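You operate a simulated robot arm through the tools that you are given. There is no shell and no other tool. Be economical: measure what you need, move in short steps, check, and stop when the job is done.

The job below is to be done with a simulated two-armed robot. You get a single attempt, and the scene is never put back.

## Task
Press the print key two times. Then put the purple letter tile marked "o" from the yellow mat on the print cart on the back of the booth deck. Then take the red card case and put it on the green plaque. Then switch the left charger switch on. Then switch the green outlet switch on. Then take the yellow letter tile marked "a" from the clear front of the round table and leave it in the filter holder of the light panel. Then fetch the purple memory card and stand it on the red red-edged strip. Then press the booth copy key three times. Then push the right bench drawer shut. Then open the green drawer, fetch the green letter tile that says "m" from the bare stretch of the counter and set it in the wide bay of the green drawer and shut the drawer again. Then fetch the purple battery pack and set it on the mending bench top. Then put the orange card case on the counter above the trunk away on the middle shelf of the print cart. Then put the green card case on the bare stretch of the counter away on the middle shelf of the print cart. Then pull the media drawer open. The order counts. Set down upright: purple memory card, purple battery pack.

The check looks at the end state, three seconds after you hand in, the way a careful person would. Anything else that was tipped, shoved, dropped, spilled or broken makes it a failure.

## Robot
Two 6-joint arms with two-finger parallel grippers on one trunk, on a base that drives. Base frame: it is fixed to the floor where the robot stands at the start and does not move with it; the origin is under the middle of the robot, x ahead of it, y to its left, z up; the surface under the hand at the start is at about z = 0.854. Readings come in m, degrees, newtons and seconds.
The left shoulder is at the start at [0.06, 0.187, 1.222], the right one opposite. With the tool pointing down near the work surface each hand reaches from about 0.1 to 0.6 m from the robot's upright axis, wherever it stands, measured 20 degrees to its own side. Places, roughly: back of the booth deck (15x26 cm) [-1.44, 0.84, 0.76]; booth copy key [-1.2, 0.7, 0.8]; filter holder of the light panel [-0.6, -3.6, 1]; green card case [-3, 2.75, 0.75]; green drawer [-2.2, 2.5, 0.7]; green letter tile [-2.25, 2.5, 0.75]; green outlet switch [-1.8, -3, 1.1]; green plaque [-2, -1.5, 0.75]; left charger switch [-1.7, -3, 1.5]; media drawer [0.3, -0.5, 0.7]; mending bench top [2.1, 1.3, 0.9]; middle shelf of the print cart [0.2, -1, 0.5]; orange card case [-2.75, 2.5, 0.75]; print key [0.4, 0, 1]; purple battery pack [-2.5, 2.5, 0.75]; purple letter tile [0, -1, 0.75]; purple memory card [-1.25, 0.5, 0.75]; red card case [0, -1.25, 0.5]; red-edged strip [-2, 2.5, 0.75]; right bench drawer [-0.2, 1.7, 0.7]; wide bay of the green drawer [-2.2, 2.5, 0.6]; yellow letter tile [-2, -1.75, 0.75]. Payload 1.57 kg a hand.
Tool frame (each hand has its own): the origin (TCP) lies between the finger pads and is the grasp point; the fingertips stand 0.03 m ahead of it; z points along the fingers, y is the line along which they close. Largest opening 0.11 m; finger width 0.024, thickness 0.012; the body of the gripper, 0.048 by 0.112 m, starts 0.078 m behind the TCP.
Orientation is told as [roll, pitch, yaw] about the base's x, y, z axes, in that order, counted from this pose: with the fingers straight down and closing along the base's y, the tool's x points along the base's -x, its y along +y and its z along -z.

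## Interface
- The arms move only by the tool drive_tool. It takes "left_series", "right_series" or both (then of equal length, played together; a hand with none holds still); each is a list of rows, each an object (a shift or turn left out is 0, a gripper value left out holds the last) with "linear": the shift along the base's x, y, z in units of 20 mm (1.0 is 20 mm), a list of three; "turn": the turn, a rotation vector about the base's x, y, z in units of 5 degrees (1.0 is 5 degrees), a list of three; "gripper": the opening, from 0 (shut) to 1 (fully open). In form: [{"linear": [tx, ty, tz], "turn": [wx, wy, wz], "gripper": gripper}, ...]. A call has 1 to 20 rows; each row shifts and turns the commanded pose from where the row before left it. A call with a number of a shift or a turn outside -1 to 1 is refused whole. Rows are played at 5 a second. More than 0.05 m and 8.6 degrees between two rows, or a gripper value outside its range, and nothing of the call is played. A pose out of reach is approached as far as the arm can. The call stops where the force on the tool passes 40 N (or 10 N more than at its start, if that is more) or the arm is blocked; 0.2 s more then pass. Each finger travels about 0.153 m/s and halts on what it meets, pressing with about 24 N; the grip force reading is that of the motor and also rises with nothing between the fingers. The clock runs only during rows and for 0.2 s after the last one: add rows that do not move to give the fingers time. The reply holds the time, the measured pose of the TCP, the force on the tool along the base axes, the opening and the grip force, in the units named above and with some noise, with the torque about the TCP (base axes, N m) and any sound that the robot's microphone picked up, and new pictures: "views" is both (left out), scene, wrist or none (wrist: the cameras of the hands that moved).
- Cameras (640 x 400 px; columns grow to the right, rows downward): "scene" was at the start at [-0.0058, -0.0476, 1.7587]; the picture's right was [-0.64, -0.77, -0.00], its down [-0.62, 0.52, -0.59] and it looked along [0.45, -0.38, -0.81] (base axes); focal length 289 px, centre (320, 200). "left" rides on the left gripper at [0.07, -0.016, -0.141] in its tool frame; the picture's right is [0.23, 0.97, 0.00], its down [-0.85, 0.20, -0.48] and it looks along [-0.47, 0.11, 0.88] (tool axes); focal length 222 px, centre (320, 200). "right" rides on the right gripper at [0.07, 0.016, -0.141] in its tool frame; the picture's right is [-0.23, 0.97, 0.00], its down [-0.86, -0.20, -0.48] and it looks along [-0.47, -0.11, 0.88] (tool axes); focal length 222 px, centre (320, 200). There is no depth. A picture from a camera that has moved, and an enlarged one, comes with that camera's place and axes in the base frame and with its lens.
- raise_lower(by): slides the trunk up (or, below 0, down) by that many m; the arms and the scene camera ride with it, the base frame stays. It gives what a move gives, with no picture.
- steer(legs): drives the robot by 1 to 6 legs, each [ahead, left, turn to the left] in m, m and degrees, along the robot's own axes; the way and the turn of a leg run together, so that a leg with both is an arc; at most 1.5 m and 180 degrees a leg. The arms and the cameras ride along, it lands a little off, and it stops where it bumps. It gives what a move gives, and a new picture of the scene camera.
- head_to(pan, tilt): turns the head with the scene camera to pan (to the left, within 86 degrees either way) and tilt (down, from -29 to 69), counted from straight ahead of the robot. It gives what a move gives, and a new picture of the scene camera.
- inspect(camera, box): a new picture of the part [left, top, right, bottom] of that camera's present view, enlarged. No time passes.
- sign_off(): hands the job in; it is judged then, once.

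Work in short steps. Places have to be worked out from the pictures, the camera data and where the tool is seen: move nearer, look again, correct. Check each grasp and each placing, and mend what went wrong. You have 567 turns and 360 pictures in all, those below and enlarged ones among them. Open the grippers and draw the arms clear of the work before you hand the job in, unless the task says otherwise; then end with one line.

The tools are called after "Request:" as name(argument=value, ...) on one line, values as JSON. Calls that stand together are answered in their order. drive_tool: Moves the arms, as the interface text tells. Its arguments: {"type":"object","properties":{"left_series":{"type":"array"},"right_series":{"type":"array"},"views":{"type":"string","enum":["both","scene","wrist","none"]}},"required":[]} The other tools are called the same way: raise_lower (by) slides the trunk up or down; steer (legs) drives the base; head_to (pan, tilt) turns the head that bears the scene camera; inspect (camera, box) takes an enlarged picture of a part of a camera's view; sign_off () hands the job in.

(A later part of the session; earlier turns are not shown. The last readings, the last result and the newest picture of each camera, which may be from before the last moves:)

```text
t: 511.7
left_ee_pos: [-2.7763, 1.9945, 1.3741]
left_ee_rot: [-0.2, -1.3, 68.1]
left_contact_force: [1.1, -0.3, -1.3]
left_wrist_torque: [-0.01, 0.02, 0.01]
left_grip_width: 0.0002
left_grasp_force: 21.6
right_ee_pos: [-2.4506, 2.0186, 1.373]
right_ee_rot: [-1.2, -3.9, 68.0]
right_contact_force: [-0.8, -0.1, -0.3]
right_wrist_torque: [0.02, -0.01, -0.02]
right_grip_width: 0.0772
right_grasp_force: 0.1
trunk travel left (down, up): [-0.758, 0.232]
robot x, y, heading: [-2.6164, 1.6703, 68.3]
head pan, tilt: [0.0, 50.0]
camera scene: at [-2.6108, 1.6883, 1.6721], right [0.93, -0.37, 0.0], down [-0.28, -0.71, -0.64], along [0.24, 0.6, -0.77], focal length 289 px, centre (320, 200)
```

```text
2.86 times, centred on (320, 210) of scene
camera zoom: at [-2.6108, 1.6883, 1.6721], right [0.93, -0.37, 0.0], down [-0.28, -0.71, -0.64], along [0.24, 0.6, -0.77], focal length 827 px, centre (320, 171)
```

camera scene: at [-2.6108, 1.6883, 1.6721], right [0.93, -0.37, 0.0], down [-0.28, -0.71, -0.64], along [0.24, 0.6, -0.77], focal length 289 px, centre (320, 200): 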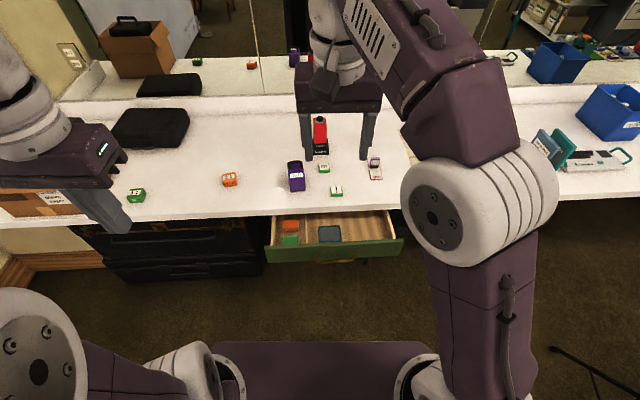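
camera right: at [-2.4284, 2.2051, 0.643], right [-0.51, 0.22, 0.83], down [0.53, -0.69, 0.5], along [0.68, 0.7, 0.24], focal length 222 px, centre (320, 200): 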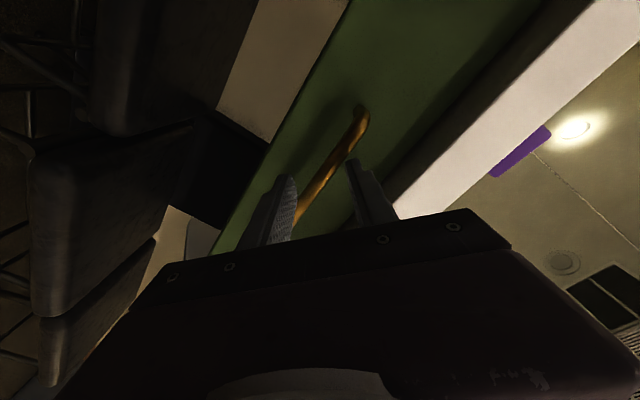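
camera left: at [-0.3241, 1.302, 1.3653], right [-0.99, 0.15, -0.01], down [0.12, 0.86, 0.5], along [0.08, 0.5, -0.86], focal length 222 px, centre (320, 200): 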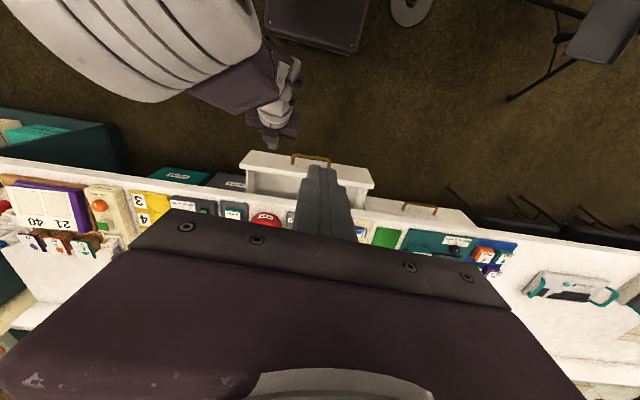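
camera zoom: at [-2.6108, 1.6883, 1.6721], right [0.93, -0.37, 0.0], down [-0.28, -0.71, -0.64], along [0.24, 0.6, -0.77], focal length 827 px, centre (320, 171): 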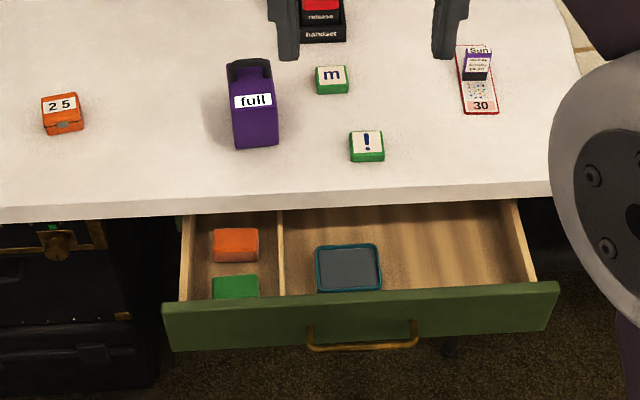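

Tile m at about (-2.244, 2.556); the wide bay's free part is around (-2.184, 2.236). My base top is only ~0.29 m high, so it can go under the drawer. I approach.

Request:
steer(legs=[[0.38, 0.11, 0.5]])

Request:
drive_tool(right_series=[{"linear": [0.15, 0.5, -1], "turn": [-0.7, 0.3, 0], "gripper": 1}, {"linear": [0.15, 0.5, -1]}, {"linear": [0.15, 0.5, -1]}, {"linear": [0.15, 0.5, -1]}, {"linear": [0.15, 0.5, -1]}, {"linear": [0.15, 0.5, -1]}, {"linear": [0.15, 0.5, -1]}, {"linear": [0.15, 0.5, -1]}, {"linear": [0, 0, -1]}, {"linear": [0, 0, -1]}, {"linear": [0, 0, -1]}, {"linear": [0, 0, -1]}, {}], views="both")

```text
t: 514.2
left_ee_pos: [-2.741, 2.3809, 1.3756]
left_ee_rot: [-0.2, -1.2, 68.1]
left_contact_force: [0.4, 0.1, -0.3]
left_wrist_torque: [0.04, -0.03, 0.0]
left_grip_width: 0.0
left_grasp_force: 21.2
right_ee_pos: [-2.4154, 2.406, 1.3749]
right_ee_rot: [-1.2, -3.9, 68.3]
right_contact_force: [-0.2, -0.3, 0.1]
right_wrist_torque: [0.04, 0.01, -0.02]
right_grip_width: 0.0771
right_grasp_force: 0.0
trunk travel left (down, up): [-0.758, 0.232]
robot x, y, heading: [-2.5748, 2.0619, 68.4]
head pan, tilt: [0.0, 50.0]
camera scene: at [-2.5746, 2.0763, 1.6721], right [0.93, -0.37, 0.0], down [-0.28, -0.71, -0.64], along [0.24, 0.6, -0.77], focal length 289 px, centre (320, 200)
```

scene: 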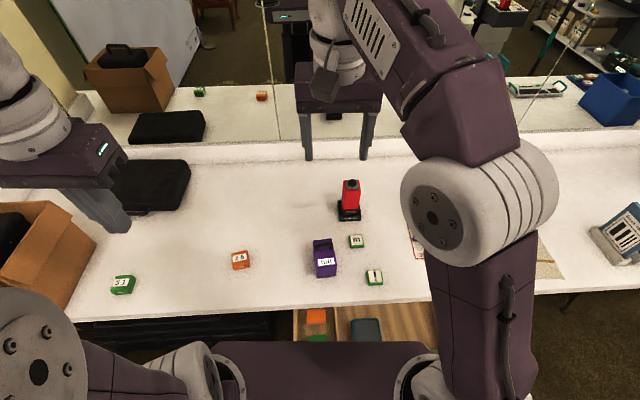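

```text
t: 517.0
left_ee_pos: [-2.7416, 2.384, 1.3749]
left_ee_rot: [-0.3, -1.2, 68.1]
left_contact_force: [0.2, -0.1, 0.8]
left_wrist_torque: [0.04, 0.0, -0.01]
left_grip_width: 0.0
left_grasp_force: 21.7
right_ee_pos: [-2.3925, 2.4876, 1.1326]
right_ee_rot: [-1.1, -0.1, 68.4]
right_contact_force: [1.0, 0.4, -0.1]
right_wrist_torque: [0.0, 0.01, 0.01]
right_grip_width: 0.11
right_grasp_force: 0.0
trunk travel left (down, up): [-0.758, 0.232]
robot x, y, heading: [-2.5749, 2.0613, 68.6]
head pan, tilt: [0.0, 50.0]
camera scene: at [-2.5746, 2.078, 1.6721], right [0.93, -0.37, 0.0], down [-0.28, -0.71, -0.64], along [0.24, 0.6, -0.77], focal length 289 px, centre (320, 200)
camera right: at [-2.4357, 2.4291, 1.274], right [-0.82, 0.57, -0.02], down [0.49, 0.72, 0.48], along [0.29, 0.39, -0.88], focal length 222 px, centre (320, 200)
```

scene: 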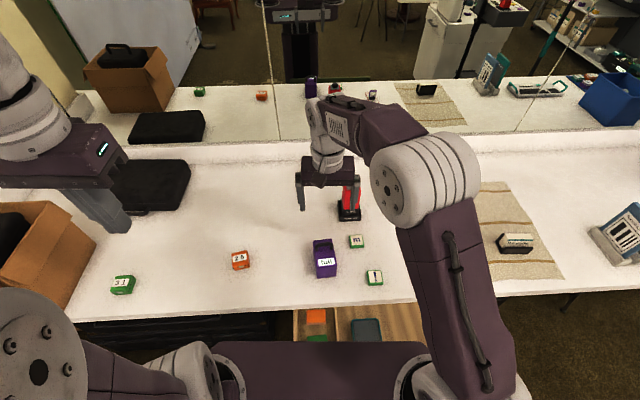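
right: 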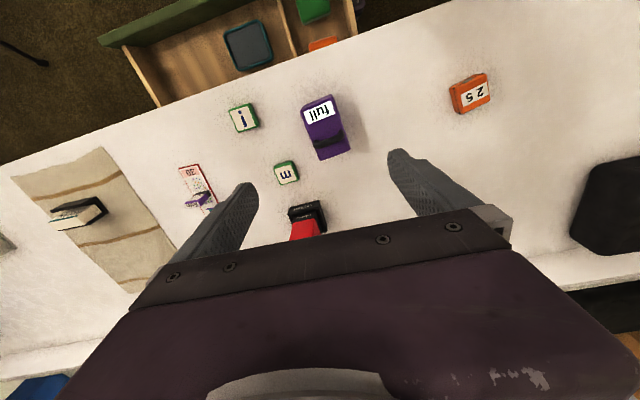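

Tile m at (-2.245, 2.548). I move over it with a partial opening for a closer look.

Request:
drive_tool(right_series=[{"linear": [0.92, 0.38, -0.9], "turn": [0.1, 0.22, 0], "gripper": 0.75}, {"linear": [0.92, 0.38, -0.9]}, {"linear": [0.92, 0.38, -0.9]}, {"linear": [0.92, 0.38, -0.9]}, {"linear": [0.92, 0.38, -0.9]}, {"linear": [0.92, 0.38, -0.9]}, {"linear": [0.92, 0.38, -0.9]}, {"linear": [0.92, 0.38, -0.9]}, {"linear": [0, 0, -0.9]}, {}], views="wrist")

```text
t: 519.2
left_ee_pos: [-2.7403, 2.3827, 1.3731]
left_ee_rot: [-0.3, -1.3, 68.0]
left_contact_force: [-0.6, 0.0, -1.0]
left_wrist_torque: [0.01, 0.0, 0.01]
left_grip_width: 0.0001
left_grasp_force: 20.9
right_ee_pos: [-2.2445, 2.5473, 0.9717]
right_ee_rot: [0.2, -0.1, 68.3]
right_contact_force: [0.6, 0.1, -0.3]
right_wrist_torque: [0.02, 0.03, 0.0]
right_grip_width: 0.0826
right_grasp_force: 0.1
trunk travel left (down, up): [-0.758, 0.232]
robot x, y, heading: [-2.581, 2.0679, 68.6]
head pan, tilt: [0.0, 50.0]
camera right: at [-2.2854, 2.4882, 1.1126], right [-0.82, 0.57, 0.0], down [0.5, 0.72, 0.48], along [0.27, 0.4, -0.88], focal length 222 px, centre (320, 200)
```

right: 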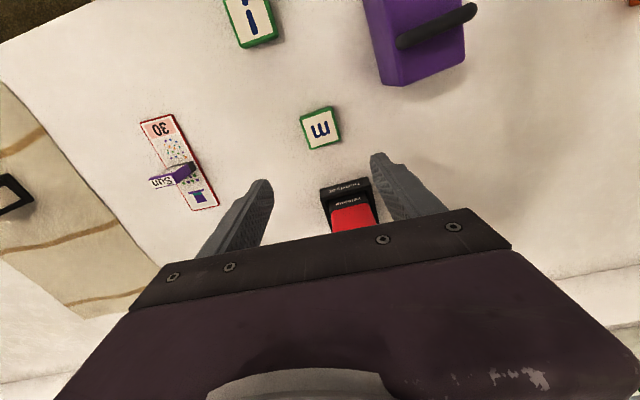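

I rotate 8° to align and descend to the tile.

Request:
drive_tool(right_series=[{"linear": [-0.2, -0.2, -0.9], "turn": [0, 0, 0.8]}, {"linear": [0, 0, -0.9], "turn": [0, 0, 0.8]}, {"linear": [0, 0, -0.9]}, {"linear": [0, 0, -0.9]}, {"linear": [0, 0, -0.9]}, {"linear": [0, 0, -0.9]}, {"linear": [0, 0, -0.9]}, {"linear": [0, 0, -0.5]}, {}], views="wrist")

```text
t: 521.2
left_ee_pos: [-2.7405, 2.3843, 1.3746]
left_ee_rot: [-0.2, -1.3, 68.2]
left_contact_force: [-0.2, 0.0, 0.0]
left_wrist_torque: [0.0, 0.0, -0.01]
left_grip_width: 0.0
left_grasp_force: 21.6
right_ee_pos: [-2.249, 2.5443, 0.8367]
right_ee_rot: [0.2, -0.1, 76.3]
right_contact_force: [0.8, -0.7, 0.1]
right_wrist_torque: [0.03, -0.05, 0.02]
right_grip_width: 0.0825
right_grasp_force: 0.1
trunk travel left (down, up): [-0.758, 0.232]
robot x, y, heading: [-2.5793, 2.0638, 68.4]
head pan, tilt: [0.0, 50.0]
camera right: at [-2.2811, 2.4796, 0.9768], right [-0.89, 0.45, 0.0], down [0.4, 0.78, 0.48], along [0.21, 0.43, -0.88], focal length 222 px, centre (320, 200)
```

right: 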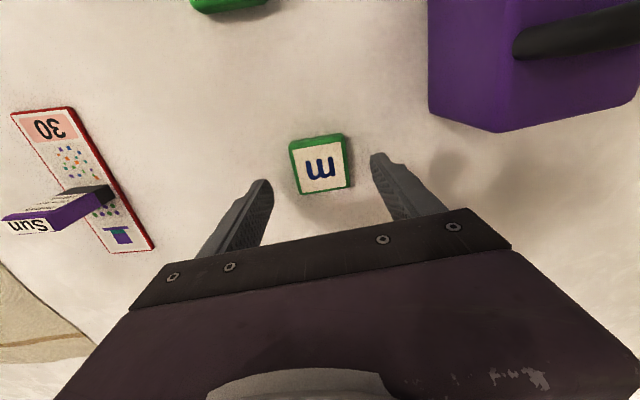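

Tile centred. The counter seems at about 0.775, so I step down gently to contact.

Request:
drive_tool(right_series=[{"linear": [0, 0, -0.5]}, {"linear": [0, 0, -0.4]}, {"linear": [0, 0, -0.25]}, {"linear": [0, 0, -0.15]}, {"linear": [0, 0, -0.15]}, {"linear": [0, 0, -0.15]}, {"linear": [0, 0, -0.15]}], views="none")

```text
t: 522.8
left_ee_pos: [-2.7438, 2.38, 1.3759]
left_ee_rot: [-0.2, -1.3, 68.1]
left_contact_force: [-0.3, 0.8, -0.6]
left_wrist_torque: [-0.01, 0.03, -0.02]
left_grip_width: 0.0
left_grasp_force: 21.0
right_ee_pos: [-2.2491, 2.5436, 0.8101]
right_ee_rot: [0.0, -1.2, 76.3]
right_contact_force: [-2.2, -11.6, 22.9]
right_wrist_torque: [-0.59, 0.18, -0.03]
right_grip_width: 0.0846
right_grasp_force: 1.5
trunk travel left (down, up): [-0.758, 0.232]
robot x, y, heading: [-2.5756, 2.0622, 68.5]
head pan, tilt: [0.0, 50.0]
stopped in row 7 (right hand): the force on the tool passed its limit at 45 N (the readings are from after the stop); the commanded pose is now the measured one
```

Contact with the counter at TCP 0.810. I relax 1 mm, grip, and lift slowly.

Request:
drive_tool(right_series=[{"linear": [0, 0, 0.05]}, {"gripper": 0}, {}, {}, {}, {}, {"linear": [0, 0, 0.1]}, {"linear": [0, 0, 0.2]}, {"linear": [0, 0, 0.3]}, {"linear": [0, 0, 0.5]}, {"linear": [0, 0, 0.7]}, {"linear": [0, 0, 0.8]}, {}], views="wrist")

```text
t: 525.5
left_ee_pos: [-2.7406, 2.3842, 1.3761]
left_ee_rot: [-0.3, -1.1, 68.1]
left_contact_force: [0.3, 0.5, 0.8]
left_wrist_torque: [0.03, 0.0, -0.01]
left_grip_width: 0.0
left_grasp_force: 21.3
right_ee_pos: [-2.2443, 2.557, 0.8571]
right_ee_rot: [0.1, -0.7, 76.3]
right_contact_force: [0.5, 0.3, 0.2]
right_wrist_torque: [-0.04, 0.02, 0.0]
right_grip_width: 0.0466
right_grasp_force: 23.9
right hand out of reach, approached as far as the arm can: row 10, 11, 12
trunk travel left (down, up): [-0.758, 0.232]
robot x, y, heading: [-2.5777, 2.0639, 68.5]
head pan, tilt: [0.0, 50.0]
camera right: at [-2.2761, 2.4905, 0.997], right [-0.89, 0.45, 0.0], down [0.4, 0.78, 0.49], along [0.22, 0.44, -0.87], focal length 222 px, centre (320, 200)
```

right: 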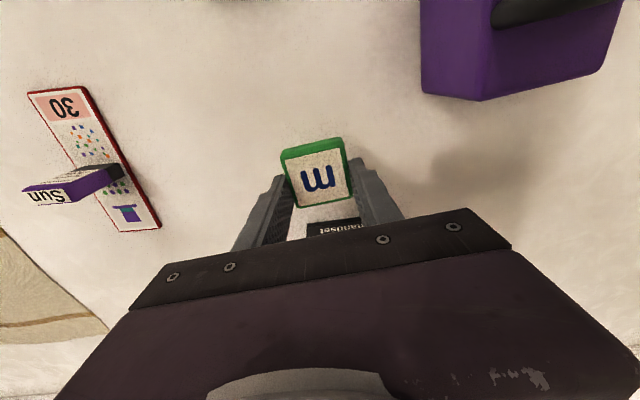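

The m tile is held. I move it back toward the robot and above the open wide bay.

Request:
drive_tool(right_series=[{"linear": [0, -0.6, 0.7]}, {"linear": [0, -0.6, 0.7]}, {"linear": [0.1, -0.9, 0.7]}, {"linear": [0.2, -0.95, 0.5]}, {"linear": [0.2, -0.95, 0]}, {"linear": [0.2, -0.95, 0]}, {"linear": [0.2, -0.95, 0]}, {"linear": [0.2, -0.95, 0]}, {"linear": [0.2, -0.95, 0]}, {"linear": [0.2, -0.95, 0]}, {"linear": [0.2, -0.95, 0]}, {"linear": [0.2, -0.95, 0]}, {"linear": [0.25, -0.95, 0]}, {"linear": [0.25, -0.95, 0]}, {"linear": [0.25, -0.95, 0]}, {"linear": [0.25, -0.95, 0]}, {"linear": [0.25, -0.95, 0]}, {}], views="both")

```text
t: 529.4
left_ee_pos: [-2.7402, 2.3835, 1.3741]
left_ee_rot: [-0.4, -1.2, 68.1]
left_contact_force: [0.0, 0.0, 0.9]
left_wrist_torque: [0.0, 0.01, 0.03]
left_grip_width: 0.0003
left_grasp_force: 21.2
right_ee_pos: [-2.0827, 2.4802, 0.8576]
right_ee_rot: [0.2, -0.8, 76.4]
right_contact_force: [-0.3, -0.4, -0.6]
right_wrist_torque: [0.01, -0.03, 0.01]
right_grip_width: 0.0468
right_grasp_force: 24.2
right hand out of reach, approached as far as the arm can: row 1, 2, 3, 4, 5, 6, 7, 8, 9, 10, 11, 12, 13, 14, 15, 16, 17
trunk travel left (down, up): [-0.758, 0.232]
robot x, y, heading: [-2.5787, 2.0625, 68.5]
head pan, tilt: [0.0, 50.0]
camera scene: at [-2.5746, 2.0783, 1.6721], right [0.93, -0.37, 0.0], down [-0.28, -0.71, -0.64], along [0.24, 0.6, -0.77], focal length 289 px, centre (320, 200)
camera right: at [-2.1141, 2.414, 0.9967], right [-0.89, 0.45, 0.01], down [0.4, 0.78, 0.49], along [0.22, 0.44, -0.87], focal length 222 px, centre (320, 200)
```

scene: 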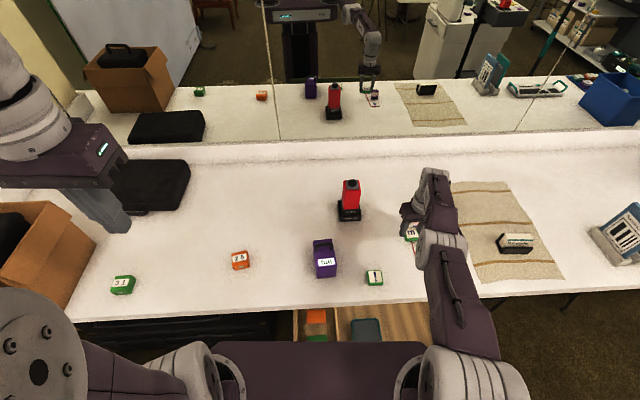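
right: 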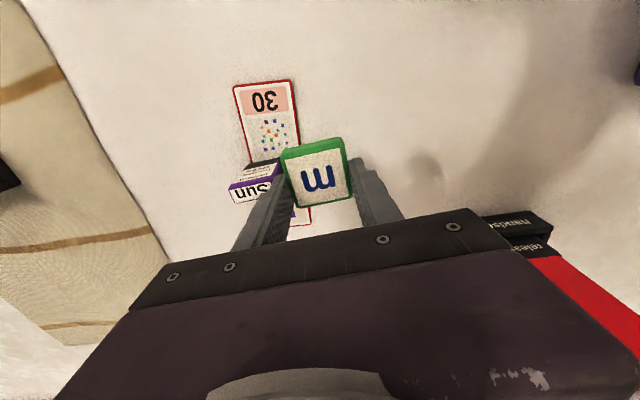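

The arm slid sideways at its limit and is now close to the standing card. I lift everything straight up with the trunk, which is a safe vertical motion.

Request:
raise_lower(by=0.2)

Request:
inspect(camera="right", box=[0, 0, 640, 400])

```text
t: 531.5
left_ee_pos: [-2.74, 2.3837, 1.5752]
left_ee_rot: [-0.3, -1.2, 68.1]
left_contact_force: [0.8, 0.3, 0.1]
left_wrist_torque: [-0.07, -0.01, 0.0]
left_grip_width: 0.0
left_grasp_force: 21.1
right_ee_pos: [-2.0816, 2.481, 1.0567]
right_ee_rot: [0.2, -0.9, 76.3]
right_contact_force: [0.5, 0.3, 0.7]
right_wrist_torque: [0.03, -0.01, 0.04]
right_grip_width: 0.0468
right_grasp_force: 23.8
trunk travel left (down, up): [-0.958, 0.032]
robot x, y, heading: [-2.5829, 2.0631, 68.4]
head pan, tilt: [0.0, 50.0]
```

```text
1.00 times, centred on (320, 200) of right (not enlarged: the box is as wide or as high as the picture)
camera zoom: at [-2.114, 2.414, 1.1967], right [-0.89, 0.45, 0.01], down [0.4, 0.78, 0.49], along [0.22, 0.44, -0.87], focal length 222 px, centre (320, 200)
```

zoom: 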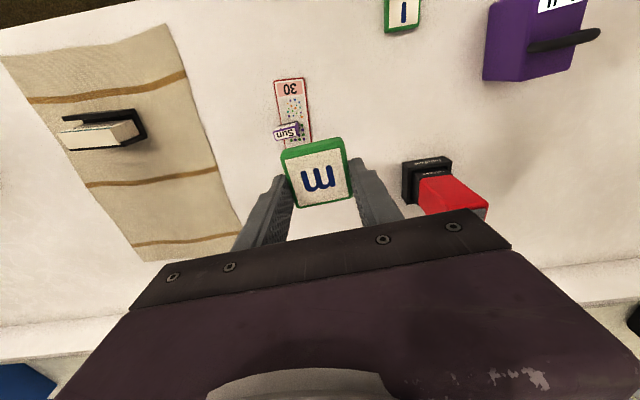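

Request:
inspect(camera="right", box=[250, 60, 350, 160])

Request:
inspect(camera="scene", box=[360, 200, 480, 290])

```text
4.00 times, centred on (300, 110) of right
camera zoom: at [-2.114, 2.414, 1.1967], right [-0.89, 0.45, 0.01], down [0.4, 0.78, 0.49], along [0.22, 0.44, -0.87], focal length 888 px, centre (400, 560)
```

zoom: 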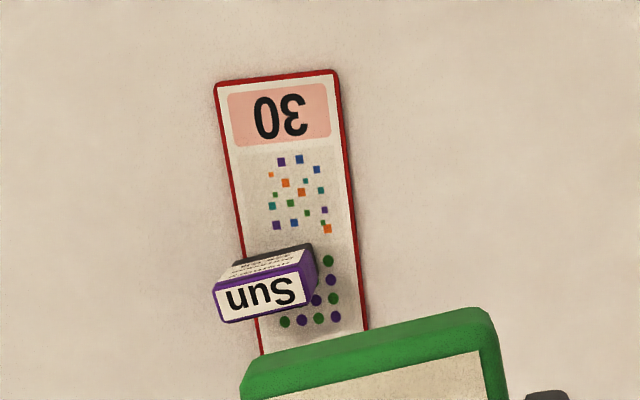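

```text
4.44 times, centred on (420, 245) of scene
camera zoom: at [-2.5742, 2.0782, 1.8721], right [0.93, -0.37, 0.0], down [-0.28, -0.71, -0.64], along [0.24, 0.6, -0.77], focal length 1286 px, centre (-124, 0)
```

zoom: 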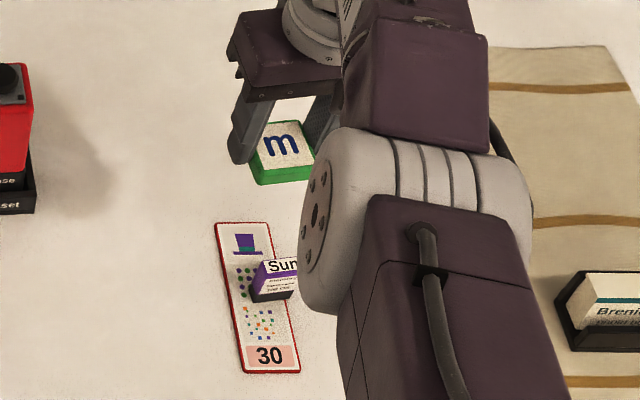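

The card is still upright but was nudged sideways, partly over the strip's edge; I'll re-centre it afterwards. First I test moving the right hand back at this height.

Request:
drive_tool(right_series=[{"linear": [-0.34, -0.88, 0.3]}, {"linear": [-0.34, -0.88, 0.3]}, {"linear": [-0.34, -0.88, 0.3]}, {}], views="none")

```text
t: 532.5
left_ee_pos: [-2.7404, 2.3833, 1.5756]
left_ee_rot: [-0.3, -1.3, 68.1]
left_contact_force: [0.1, 0.1, 0.4]
left_wrist_torque: [0.01, -0.03, 0.01]
left_grip_width: 0.0001
left_grasp_force: 21.5
right_ee_pos: [-2.0671, 2.4697, 1.0616]
right_ee_rot: [0.2, -0.7, 76.3]
right_contact_force: [0.7, 0.3, -0.1]
right_wrist_torque: [0.03, 0.01, -0.01]
right_grip_width: 0.0467
right_grasp_force: 24.4
right hand out of reach, approached as far as the arm can: row 1, 2, 3
trunk travel left (down, up): [-0.958, 0.032]
robot x, y, heading: [-2.5791, 2.0648, 68.7]
head pan, tilt: [0.0, 50.0]
```

The arm is in an awkward branch; higher up it could fold earlier. I try moving up and back together.

Request:
drive_tool(right_series=[{"linear": [0, 0, 1]}, {"linear": [0, 0, 1]}, {"linear": [0, 0, 1]}, {"linear": [0, 0, 1]}, {"linear": [0, 0, 1]}, {}], views="scene")

```text
t: 533.9
left_ee_pos: [-2.7406, 2.3832, 1.5757]
left_ee_rot: [-0.2, -1.3, 68.0]
left_contact_force: [0.7, 0.4, -0.2]
left_wrist_torque: [0.02, 0.0, -0.04]
left_grip_width: 0.0
left_grasp_force: 21.5
right_ee_pos: [-2.0592, 2.4832, 1.1615]
right_ee_rot: [0.1, -0.6, 76.3]
right_contact_force: [-0.3, 0.5, 0.5]
right_wrist_torque: [-0.03, -0.01, 0.04]
right_grip_width: 0.0464
right_grasp_force: 23.8
right hand out of reach, approached as far as the arm can: row 1, 2, 3, 5
trunk travel left (down, up): [-0.958, 0.032]
robot x, y, heading: [-2.5801, 2.062, 68.6]
head pan, tilt: [0.0, 50.0]
camera scene: at [-2.5742, 2.0782, 1.8721], right [0.93, -0.37, 0.0], down [-0.28, -0.71, -0.64], along [0.24, 0.6, -0.77], focal length 289 px, centre (320, 200)
```

scene: 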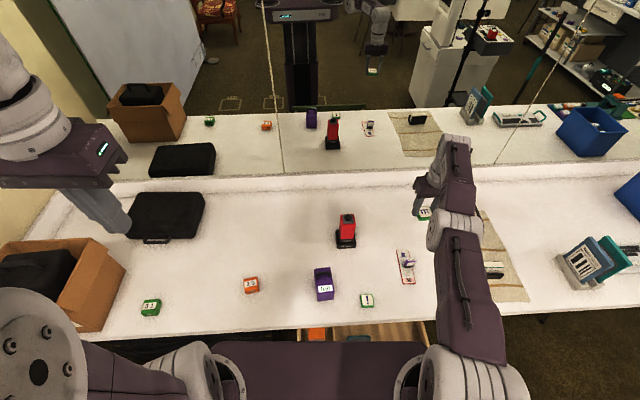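

Going up works. I continue up, then back.

Request:
drive_tool(right_series=[{"linear": [0, 0, 1]}, {"linear": [0, 0, 1]}, {"linear": [0, 0, 1]}, {"linear": [0, 0, 1]}, {"linear": [0, 0, 1]}, {"linear": [-0.36, -0.9, 0.8]}, {"linear": [-0.36, -0.9, 0.8]}, {"linear": [-0.36, -0.9, 0.8]}, {"linear": [-0.36, -0.9, 0.8]}, {"linear": [-0.36, -0.9, 0]}, {"linear": [-0.36, -0.9, 0]}, {"linear": [-0.36, -0.9, 0]}, {}], views="scene")

```text
t: 536.7
left_ee_pos: [-2.7403, 2.384, 1.5755]
left_ee_rot: [-0.3, -1.2, 68.2]
left_contact_force: [-0.3, -0.3, -0.3]
left_wrist_torque: [0.0, 0.01, 0.02]
left_grip_width: 0.0001
left_grasp_force: 21.3
right_ee_pos: [-2.0535, 2.4506, 1.3412]
right_ee_rot: [0.2, -0.7, 76.3]
right_contact_force: [0.5, -0.1, -0.3]
right_wrist_torque: [0.01, 0.0, 0.01]
right_grip_width: 0.0465
right_grasp_force: 24.0
right hand out of reach, approached as far as the arm can: row 6, 7, 8, 9, 10, 11, 12
trunk travel left (down, up): [-0.958, 0.032]
robot x, y, heading: [-2.5779, 2.0576, 68.7]
head pan, tilt: [0.0, 50.0]
camera scene: at [-2.574, 2.0784, 1.8721], right [0.93, -0.37, 0.0], down [-0.28, -0.71, -0.64], along [0.24, 0.6, -0.77], focal length 289 px, centre (320, 200)
```

scene: 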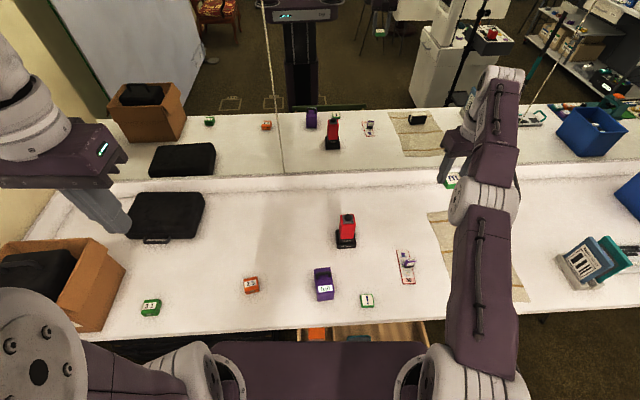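

I try moving the hand left (as it was before) at this safe height.

Request:
drive_tool(right_series=[{"linear": [-0.93, 0.0, 0]}, {"linear": [-0.93, 0.0, 0]}, {"linear": [-0.93, 0.0, 0]}, {"linear": [-0.93, 0.0, 0]}, {"linear": [-0.93, 0, 0]}, {"linear": [-0.93, 0, 0]}, {"linear": [-0.93, 0, 0]}, {"linear": [-0.93, 0, 0]}, {"linear": [-0.93, 0, 0]}, {"linear": [-0.93, 0, 0]}, {}], views="scene")

```text
t: 539.1
left_ee_pos: [-2.7403, 2.3819, 1.5752]
left_ee_rot: [-0.2, -1.1, 68.1]
left_contact_force: [-0.1, -0.4, -0.2]
left_wrist_torque: [-0.04, 0.01, 0.0]
left_grip_width: 0.0
left_grasp_force: 21.3
right_ee_pos: [-2.1254, 2.4935, 1.3586]
right_ee_rot: [0.2, -0.6, 76.4]
right_contact_force: [0.0, 0.2, -0.7]
right_wrist_torque: [0.02, -0.01, 0.0]
right_grip_width: 0.0466
right_grasp_force: 24.2
right hand out of reach, approached as far as the arm can: row 1, 2, 3, 4, 5, 6, 7, 8, 9, 10
trunk travel left (down, up): [-0.958, 0.032]
robot x, y, heading: [-2.5809, 2.065, 68.6]
head pan, tilt: [0.0, 50.0]
camera scene: at [-2.574, 2.078, 1.8721], right [0.93, -0.37, 0.0], down [-0.28, -0.71, -0.64], along [0.24, 0.6, -0.77], focal length 289 px, centre (320, 200)
```

scene: 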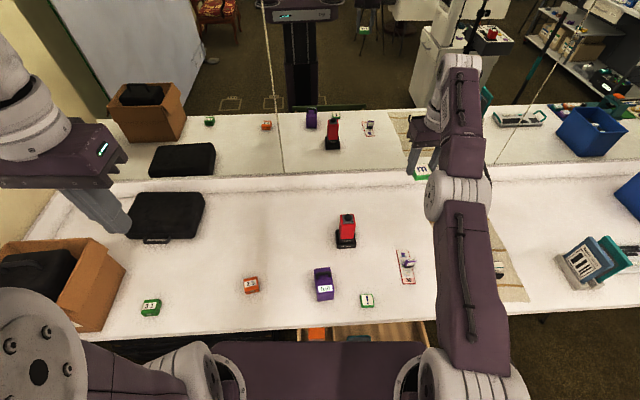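

Moving down from here enters the reachable sphere and should bend the elbow; then I test moving back.

Request:
drive_tool(right_series=[{"linear": [0, 0, -1]}, {"linear": [0, 0, -1]}, {"linear": [0, 0, -1]}, {"linear": [0, 0, -1]}, {"linear": [0, 0, -1]}, {"linear": [0, 0, -1]}, {"linear": [0, 0, -1]}, {"linear": [0, 0, -1]}, {"linear": [0, 0, -1]}, {"linear": [0, 0, -1]}, {}], views="none")

Request:
drive_tool(right_series=[{"linear": [-0.2, -0.5, 0]}, {"linear": [-0.2, -0.5, 0]}, {}], views="none")

```text
t: 541.5
left_ee_pos: [-2.7403, 2.3836, 1.5751]
left_ee_rot: [-0.3, -1.2, 68.1]
left_contact_force: [0.1, -0.1, -0.1]
left_wrist_torque: [0.0, -0.02, -0.02]
left_grip_width: 0.0
left_grasp_force: 21.2
right_ee_pos: [-2.1124, 2.5186, 1.165]
right_ee_rot: [0.1, -0.9, 76.2]
right_contact_force: [0.7, 0.2, -0.6]
right_wrist_torque: [-0.01, -0.01, 0.01]
right_grip_width: 0.0468
right_grasp_force: 24.3
right hand out of reach, approached as far as the arm can: row 1, 2, 3, 4, 6, 8
trunk travel left (down, up): [-0.958, 0.032]
robot x, y, heading: [-2.5809, 2.0601, 68.5]
head pan, tilt: [0.0, 50.0]
```

```text
t: 542.3
left_ee_pos: [-2.7407, 2.3837, 1.5745]
left_ee_rot: [-0.3, -1.2, 68.1]
left_contact_force: [-0.2, -0.2, 0.7]
left_wrist_torque: [0.02, 0.01, 0.03]
left_grip_width: 0.0
left_grasp_force: 21.7
right_ee_pos: [-2.1126, 2.5185, 1.1656]
right_ee_rot: [0.1, -0.8, 76.2]
right_contact_force: [-0.3, 0.3, -0.2]
right_wrist_torque: [0.0, -0.03, -0.02]
right_grip_width: 0.047
right_grasp_force: 23.9
right hand out of reach, approached as far as the arm can: row 1, 2
trunk travel left (down, up): [-0.958, 0.032]
robot x, y, heading: [-2.5807, 2.0641, 68.5]
head pan, tilt: [0.0, 50.0]
```

It stays fully straight. I test: up 6 rows first (which bent the elbow before), then small back steps.

Request:
drive_tool(right_series=[{"linear": [0, 0, 1]}, {"linear": [0, 0, 1]}, {"linear": [0, 0, 1]}, {"linear": [0, 0, 1]}, {"linear": [0, 0, 1]}, {"linear": [0, 0, 1]}, {}], views="none")

Request:
drive_tool(right_series=[{"linear": [-0.1, -0.25, 0]}, {"linear": [-0.1, -0.25, 0]}, {"linear": [-0.1, -0.25, 0]}, {"linear": [-0.1, -0.25, 0]}, {}], views="none")

```text
t: 543.9
left_ee_pos: [-2.7407, 2.3826, 1.5753]
left_ee_rot: [-0.3, -1.2, 68.2]
left_contact_force: [-0.3, -0.2, 0.9]
left_wrist_torque: [0.04, -0.03, -0.01]
left_grip_width: 0.0
left_grasp_force: 20.7
right_ee_pos: [-2.1131, 2.5135, 1.2847]
right_ee_rot: [0.2, -0.8, 76.3]
right_contact_force: [-0.6, -0.5, -1.2]
right_wrist_torque: [0.0, -0.02, 0.02]
right_grip_width: 0.0469
right_grasp_force: 24.0
right hand out of reach, approached as far as the arm can: row 5
trunk travel left (down, up): [-0.958, 0.032]
robot x, y, heading: [-2.5798, 2.0643, 68.3]
head pan, tilt: [0.0, 50.0]
```

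```text
t: 545.1
left_ee_pos: [-2.7399, 2.3833, 1.5746]
left_ee_rot: [-0.3, -1.2, 68.1]
left_contact_force: [0.2, -0.9, 0.4]
left_wrist_torque: [-0.01, -0.02, -0.02]
left_grip_width: 0.0
left_grasp_force: 21.4
right_ee_pos: [-2.1149, 2.5102, 1.2867]
right_ee_rot: [0.1, -0.7, 76.3]
right_contact_force: [-0.5, -1.2, -0.3]
right_wrist_torque: [0.01, 0.0, 0.0]
right_grip_width: 0.0467
right_grasp_force: 23.8
right hand out of reach, approached as far as the arm can: row 2, 3, 4
trunk travel left (down, up): [-0.958, 0.032]
robot x, y, heading: [-2.5767, 2.0608, 68.8]
head pan, tilt: [0.0, 50.0]
```

The elbow seems to have passed just beyond straight. I try extending fully while going down, to flip it back to the proper side, then retracting.

Request:
drive_tool(right_series=[{"linear": [0.3, 0.8, 0]}, {"linear": [0.3, 0.8, 0]}, {"linear": [0.3, 0.8, -0.5]}, {"linear": [0.2, 0.5, -1]}, {"linear": [0.2, 0.5, -1]}, {"linear": [0.1, 0.3, -1]}, {"linear": [0, 0, -1]}, {"linear": [0, 0, -1]}, {"linear": [-0.1, -0.3, -1]}, {"linear": [-0.2, -0.6, -0.5]}, {"linear": [-0.3, -0.8, 0]}, {"linear": [-0.3, -0.8, 0]}, {"linear": [-0.3, -0.8, 0]}, {}], views="none")

```text
t: 548.1
left_ee_pos: [-2.741, 2.3832, 1.5745]
left_ee_rot: [-0.3, -1.2, 68.1]
left_contact_force: [-0.3, 0.8, -0.4]
left_wrist_torque: [0.03, -0.02, 0.05]
left_grip_width: 0.0002
left_grasp_force: 21.0
right_ee_pos: [-2.1135, 2.5156, 1.1421]
right_ee_rot: [0.2, -0.7, 76.3]
right_contact_force: [0.0, -0.3, 0.4]
right_wrist_torque: [0.02, 0.0, 0.0]
right_grip_width: 0.047
right_grasp_force: 24.2
right hand out of reach, approached as far as the arm can: row 1, 2, 3, 4, 5, 7, 10, 11, 12, 13
trunk travel left (down, up): [-0.958, 0.032]
robot x, y, heading: [-2.5787, 2.0638, 68.4]
head pan, tilt: [0.0, 50.0]
```

I'll leave the arm as it is and use the base and trunk instead: back up so the hand is above the bay, then lower with the trunk.

Request:
steer(legs=[[-0.28, -0.03, 0]])

Request:
inspect(camera="right", box=[0, 0, 640, 400])

```text
t: 550.1
left_ee_pos: [-2.8125, 2.117, 1.5739]
left_ee_rot: [-0.3, -1.0, 67.8]
left_contact_force: [-0.6, 0.0, 0.2]
left_wrist_torque: [-0.06, 0.03, 0.0]
left_grip_width: 0.0
left_grasp_force: 21.4
right_ee_pos: [-2.1838, 2.2448, 1.1406]
right_ee_rot: [0.2, -0.7, 75.9]
right_contact_force: [0.3, 0.4, -0.7]
right_wrist_torque: [0.02, 0.01, 0.02]
right_grip_width: 0.0473
right_grasp_force: 24.3
trunk travel left (down, up): [-0.958, 0.032]
robot x, y, heading: [-2.6552, 1.791, 68.0]
head pan, tilt: [0.0, 50.0]
camera scene: at [-2.6473, 1.8115, 1.872], right [0.93, -0.37, 0.0], down [-0.28, -0.71, -0.64], along [0.24, 0.6, -0.77], focal length 289 px, centre (320, 200)
```

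scene: 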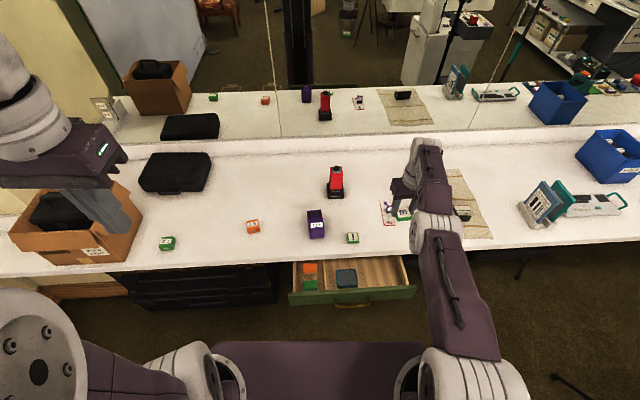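

```text
1.00 times, centred on (320, 200) of right (not enlarged: the box is as wide or as high as the picture)
camera zoom: at [-2.2162, 2.1799, 1.2806], right [-0.89, 0.46, 0.01], down [0.4, 0.78, 0.49], along [0.22, 0.43, -0.87], focal length 222 px, centre (320, 200)
```

zoom: 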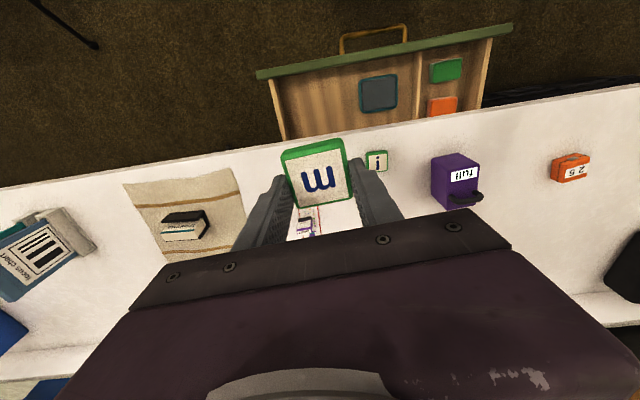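

The vertical projection falls in the free part of the wide bay, clear of the counter edge and drawer front. I lower with the trunk.

Request:
raise_lower(by=-0.36)

Request:
inspect(camera="right", box=[0, 0, 640, 400])

Request:
inspect(camera="scene", box=[260, 120, 500, 300])

```text
t: 553.6
left_ee_pos: [-2.8127, 2.1132, 1.2151]
left_ee_rot: [-0.2, -1.2, 67.8]
left_contact_force: [-0.2, 0.6, 0.3]
left_wrist_torque: [0.0, 0.0, 0.0]
left_grip_width: 0.0
left_grasp_force: 22.1
right_ee_pos: [-2.183, 2.2428, 0.7822]
right_ee_rot: [0.2, -0.6, 76.0]
right_contact_force: [-0.4, -0.6, -0.1]
right_wrist_torque: [0.02, -0.01, -0.03]
right_grip_width: 0.0467
right_grasp_force: 23.7
trunk travel left (down, up): [-0.598, 0.392]
robot x, y, heading: [-2.654, 1.7922, 68.0]
head pan, tilt: [0.0, 50.0]
```

```text
1.00 times, centred on (320, 200) of right (not enlarged: the box is as wide or as high as the picture)
camera zoom: at [-2.2171, 2.177, 0.9219], right [-0.89, 0.46, 0.01], down [0.4, 0.78, 0.49], along [0.22, 0.44, -0.87], focal length 222 px, centre (320, 200)
```

zoom: 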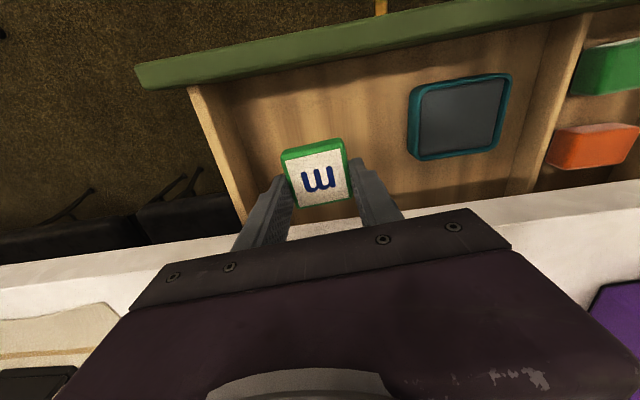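

```text
2.22 times, centred on (380, 210) of scene
camera zoom: at [-2.6486, 1.8072, 1.5121], right [0.93, -0.37, 0.0], down [-0.28, -0.71, -0.64], along [0.24, 0.6, -0.77], focal length 643 px, centre (187, 178)
```

zoom: 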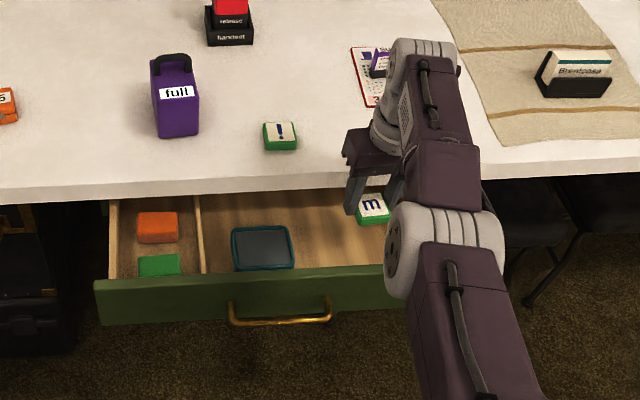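

Fine. I lower further in small trunk steps until contact.

Request:
raise_lower(by=-0.09)

Request:
raise_lower(by=-0.015)

Request:
raise_lower(by=-0.015)

```text
t: 554.8
left_ee_pos: [-2.8128, 2.1132, 1.1236]
left_ee_rot: [-0.3, -1.3, 67.8]
left_contact_force: [0.9, 0.2, -0.1]
left_wrist_torque: [0.02, 0.0, 0.0]
left_grip_width: 0.0
left_grasp_force: 21.4
right_ee_pos: [-2.1835, 2.2441, 0.6926]
right_ee_rot: [0.2, -0.6, 76.1]
right_contact_force: [0.2, 0.0, -0.2]
right_wrist_torque: [-0.03, 0.01, 0.01]
right_grip_width: 0.0469
right_grasp_force: 24.3
trunk travel left (down, up): [-0.508, 0.482]
robot x, y, heading: [-2.651, 1.7927, 68.1]
head pan, tilt: [0.0, 50.0]
```

```text
t: 555.5
left_ee_pos: [-2.8144, 2.1124, 1.1114]
left_ee_rot: [-0.3, -1.3, 67.9]
left_contact_force: [0.4, 0.7, -0.7]
left_wrist_torque: [0.0, 0.04, 0.01]
left_grip_width: 0.0003
left_grasp_force: 21.5
right_ee_pos: [-2.1842, 2.2429, 0.6807]
right_ee_rot: [0.0, -1.1, 75.9]
right_contact_force: [2.2, 1.2, 19.3]
right_wrist_torque: [-0.11, -0.26, -0.03]
right_grip_width: 0.0468
right_grasp_force: 24.3
trunk travel left (down, up): [-0.493, 0.497]
robot x, y, heading: [-2.653, 1.7949, 68.0]
head pan, tilt: [0.0, 50.0]
```

```text
t: 555.8
left_ee_pos: [-2.8148, 2.1122, 1.1053]
left_ee_rot: [-0.3, -1.2, 67.7]
left_contact_force: [-0.1, 1.2, -0.4]
left_wrist_torque: [-0.01, -0.06, -0.03]
left_grip_width: 0.0
left_grasp_force: 21.6
right_ee_pos: [-2.1826, 2.2456, 0.6788]
right_ee_rot: [0.0, -1.4, 76.0]
right_contact_force: [-4.0, 0.6, 18.1]
right_wrist_torque: [-0.2, 0.26, -0.16]
right_grip_width: 0.0467
right_grasp_force: 24.4
trunk travel left (down, up): [-0.49, 0.5]
robot x, y, heading: [-2.6485, 1.789, 68.1]
head pan, tilt: [0.0, 50.0]
stopped: the force on the tool passed its limit at 48 N (the readings are from after the stop); the commanded pose is now the measured one
```

The tile rests on the drawer floor. I open the gripper and raise the trunk.

Request:
drive_tool(right_series=[{"gripper": 0.65}, {}, {}], views="none")

Request:
raise_lower(by=0.3)

Request:
inspect(camera="right", box=[0, 0, 640, 400])

```text
t: 556.6
left_ee_pos: [-2.8133, 2.1106, 1.1069]
left_ee_rot: [-0.3, -1.2, 67.8]
left_contact_force: [0.4, 0.1, 0.7]
left_wrist_torque: [0.0, -0.01, -0.01]
left_grip_width: 0.0001
left_grasp_force: 20.7
right_ee_pos: [-2.1823, 2.2431, 0.6805]
right_ee_rot: [-0.1, -1.5, 75.9]
right_contact_force: [12.6, -2.6, 26.8]
right_wrist_torque: [-0.21, 0.47, 0.07]
right_grip_width: 0.0616
right_grasp_force: 0.1
trunk travel left (down, up): [-0.49, 0.5]
robot x, y, heading: [-2.6522, 1.7885, 68.2]
head pan, tilt: [0.0, 50.0]
```

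```text
t: 559.6
left_ee_pos: [-2.814, 2.1137, 1.4068]
left_ee_rot: [-0.3, -1.1, 67.8]
left_contact_force: [-0.2, -0.5, -0.3]
left_wrist_torque: [0.02, -0.05, -0.01]
left_grip_width: 0.0
left_grasp_force: 20.7
right_ee_pos: [-2.1819, 2.2441, 0.979]
right_ee_rot: [0.1, -1.1, 76.1]
right_contact_force: [0.6, -0.2, -0.5]
right_wrist_torque: [-0.03, 0.0, -0.01]
right_grip_width: 0.0715
right_grasp_force: 0.2
trunk travel left (down, up): [-0.79, 0.2]
robot x, y, heading: [-2.6527, 1.7941, 68.3]
head pan, tilt: [0.0, 50.0]
```

```text
1.00 times, centred on (320, 200) of right (not enlarged: the box is as wide or as high as the picture)
camera zoom: at [-2.2162, 2.1777, 1.1167], right [-0.89, 0.46, 0.01], down [0.4, 0.77, 0.5], along [0.22, 0.44, -0.87], focal length 222 px, centre (320, 200)
```

zoom: 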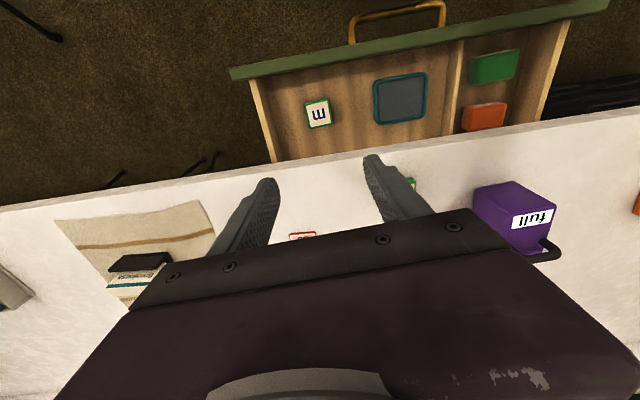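

The m tile lies in the wide bay. Before closing the drawer I try to get the right arm out of its straight position by tilting the hand.

Request:
steer(legs=[[-0.15, 0, 0]])

Request:
drive_tool(right_series=[{"turn": [0.934, -0.358, 0], "gripper": 0}, {"turn": [0.934, -0.358, 0]}, {"turn": [0.934, -0.358, 0]}, {"turn": [0.934, -0.358, 0]}, {"turn": [0.934, -0.358, 0]}, {"turn": [0.934, -0.358, 0]}, {"turn": [0.934, -0.358, 0]}, {"turn": [0.934, -0.358, 0]}, {}], views="none")

```text
t: 561.0
left_ee_pos: [-2.8675, 1.977, 1.407]
left_ee_rot: [-0.3, -1.1, 67.6]
left_contact_force: [0.2, 0.6, -0.4]
left_wrist_torque: [-0.04, 0.06, 0.03]
left_grip_width: 0.0
left_grasp_force: 21.2
right_ee_pos: [-2.2371, 2.107, 0.9756]
right_ee_rot: [0.2, -1.0, 75.8]
right_contact_force: [-0.2, 0.0, -0.8]
right_wrist_torque: [-0.01, 0.04, 0.02]
right_grip_width: 0.0715
right_grasp_force: 0.1
trunk travel left (down, up): [-0.79, 0.2]
robot x, y, heading: [-2.7088, 1.6558, 68.2]
head pan, tilt: [0.0, 50.0]
camera scene: at [-2.7032, 1.6708, 1.7035], right [0.93, -0.37, 0.0], down [-0.29, -0.71, -0.64], along [0.24, 0.59, -0.77], focal length 289 px, centre (320, 200)
```

scene: 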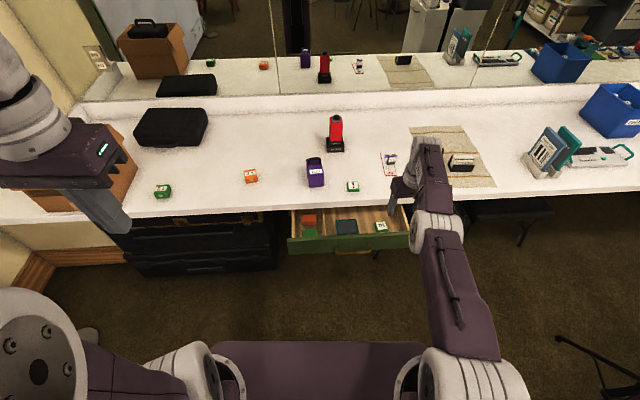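

```text
t: 563.0
left_ee_pos: [-2.868, 1.9745, 1.4076]
left_ee_rot: [-0.3, -1.1, 67.6]
left_contact_force: [-0.2, -0.4, -0.6]
left_wrist_torque: [0.0, -0.01, -0.01]
left_grip_width: 0.0
left_grasp_force: 21.5
right_ee_pos: [-2.162, 2.2228, 0.9596]
right_ee_rot: [-5.7, -40.9, 78.0]
right_contact_force: [0.2, 0.4, 0.2]
right_wrist_torque: [0.0, -0.03, -0.01]
right_grip_width: 0.0002
right_grasp_force: 21.7
right hand out of reach, approached as far as the arm can: row 1, 2, 3, 4, 5, 6, 7, 8
trunk travel left (down, up): [-0.79, 0.2]
robot x, y, heading: [-2.708, 1.6535, 68.2]
head pan, tilt: [0.0, 50.0]
```

I untilt and try following an arc up and back, toward the pose the arm could hold earlier.

Request:
drive_tool(right_series=[{"turn": [-0.934, 0.358, 0]}, {"turn": [-0.934, 0.358, 0]}, {"turn": [-0.934, 0.358, 0]}, {"turn": [-0.934, 0.358, 0]}, {"turn": [-0.934, 0.358, 0]}, {"turn": [-0.934, 0.358, 0]}, {"turn": [-0.934, 0.358, 0]}, {"turn": [-0.934, 0.358, 0]}, {"linear": [-0.1, -0.2, 1]}, {"linear": [-0.1, -0.2, 1]}, {"linear": [-0.1, -0.2, 1]}, {"linear": [-0.1, -0.2, 1]}, {"linear": [-0.1, -0.2, 1]}, {"linear": [-0.1, -0.2, 1]}, {"linear": [-0.1, -0.3, 1]}, {"linear": [-0.1, -0.3, 1]}, {"linear": [-0.1, -0.3, 1]}, {"linear": [-0.1, -0.3, 1]}], views="none")

Request:
drive_tool(right_series=[{"linear": [-0.2, -0.5, 1]}, {"linear": [-0.2, -0.5, 1]}, {"linear": [-0.2, -0.5, 1]}, {"linear": [-0.2, -0.5, 1]}, {"linear": [-0.2, -0.5, 1]}, {"linear": [-0.3, -0.8, 1]}, {"linear": [-0.3, -0.8, 1]}, {"linear": [-0.3, -0.8, 1]}, {"linear": [-0.3, -0.8, 0.6]}, {"linear": [-0.3, -0.8, 0.5]}, {}], views="scene")

```text
t: 566.8
left_ee_pos: [-2.8684, 1.9732, 1.4059]
left_ee_rot: [-0.3, -1.1, 67.5]
left_contact_force: [0.0, -0.7, -0.2]
left_wrist_torque: [-0.02, 0.02, 0.02]
left_grip_width: 0.0001
left_grasp_force: 21.0
right_ee_pos: [-2.2269, 2.0691, 1.1789]
right_ee_rot: [0.1, -1.0, 75.8]
right_contact_force: [-0.2, 0.3, -0.3]
right_wrist_torque: [0.01, 0.02, -0.03]
right_grip_width: 0.0002
right_grasp_force: 21.8
right hand out of reach, approached as far as the arm can: row 1, 2, 3, 4, 5, 6, 7, 8, 10, 11, 12, 14, 15, 18
trunk travel left (down, up): [-0.79, 0.2]
robot x, y, heading: [-2.7119, 1.6514, 68.2]
head pan, tilt: [0.0, 50.0]
```

```text
t: 569.2
left_ee_pos: [-2.8673, 1.9743, 1.4061]
left_ee_rot: [-0.3, -1.1, 67.6]
left_contact_force: [-0.3, 0.5, -0.3]
left_wrist_torque: [-0.01, 0.02, -0.03]
left_grip_width: 0.0
left_grasp_force: 21.0
right_ee_pos: [-2.2699, 1.9547, 1.3464]
right_ee_rot: [0.2, -1.0, 75.9]
right_contact_force: [0.6, -0.2, 0.3]
right_wrist_torque: [0.02, 0.01, 0.0]
right_grip_width: 0.0
right_grasp_force: 20.8
right hand out of reach, approached as far as the arm can: row 1, 3, 4, 5
trunk travel left (down, up): [-0.79, 0.2]
robot x, y, heading: [-2.7067, 1.6529, 68.1]
head pan, tilt: [0.0, 50.0]
camera scene: at [-2.7038, 1.6686, 1.7035], right [0.93, -0.37, 0.0], down [-0.29, -0.71, -0.64], along [0.24, 0.6, -0.77], focal length 289 px, centre (320, 200)
```

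scene: 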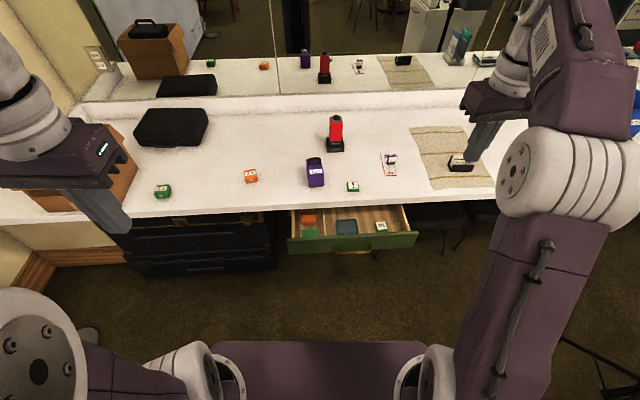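

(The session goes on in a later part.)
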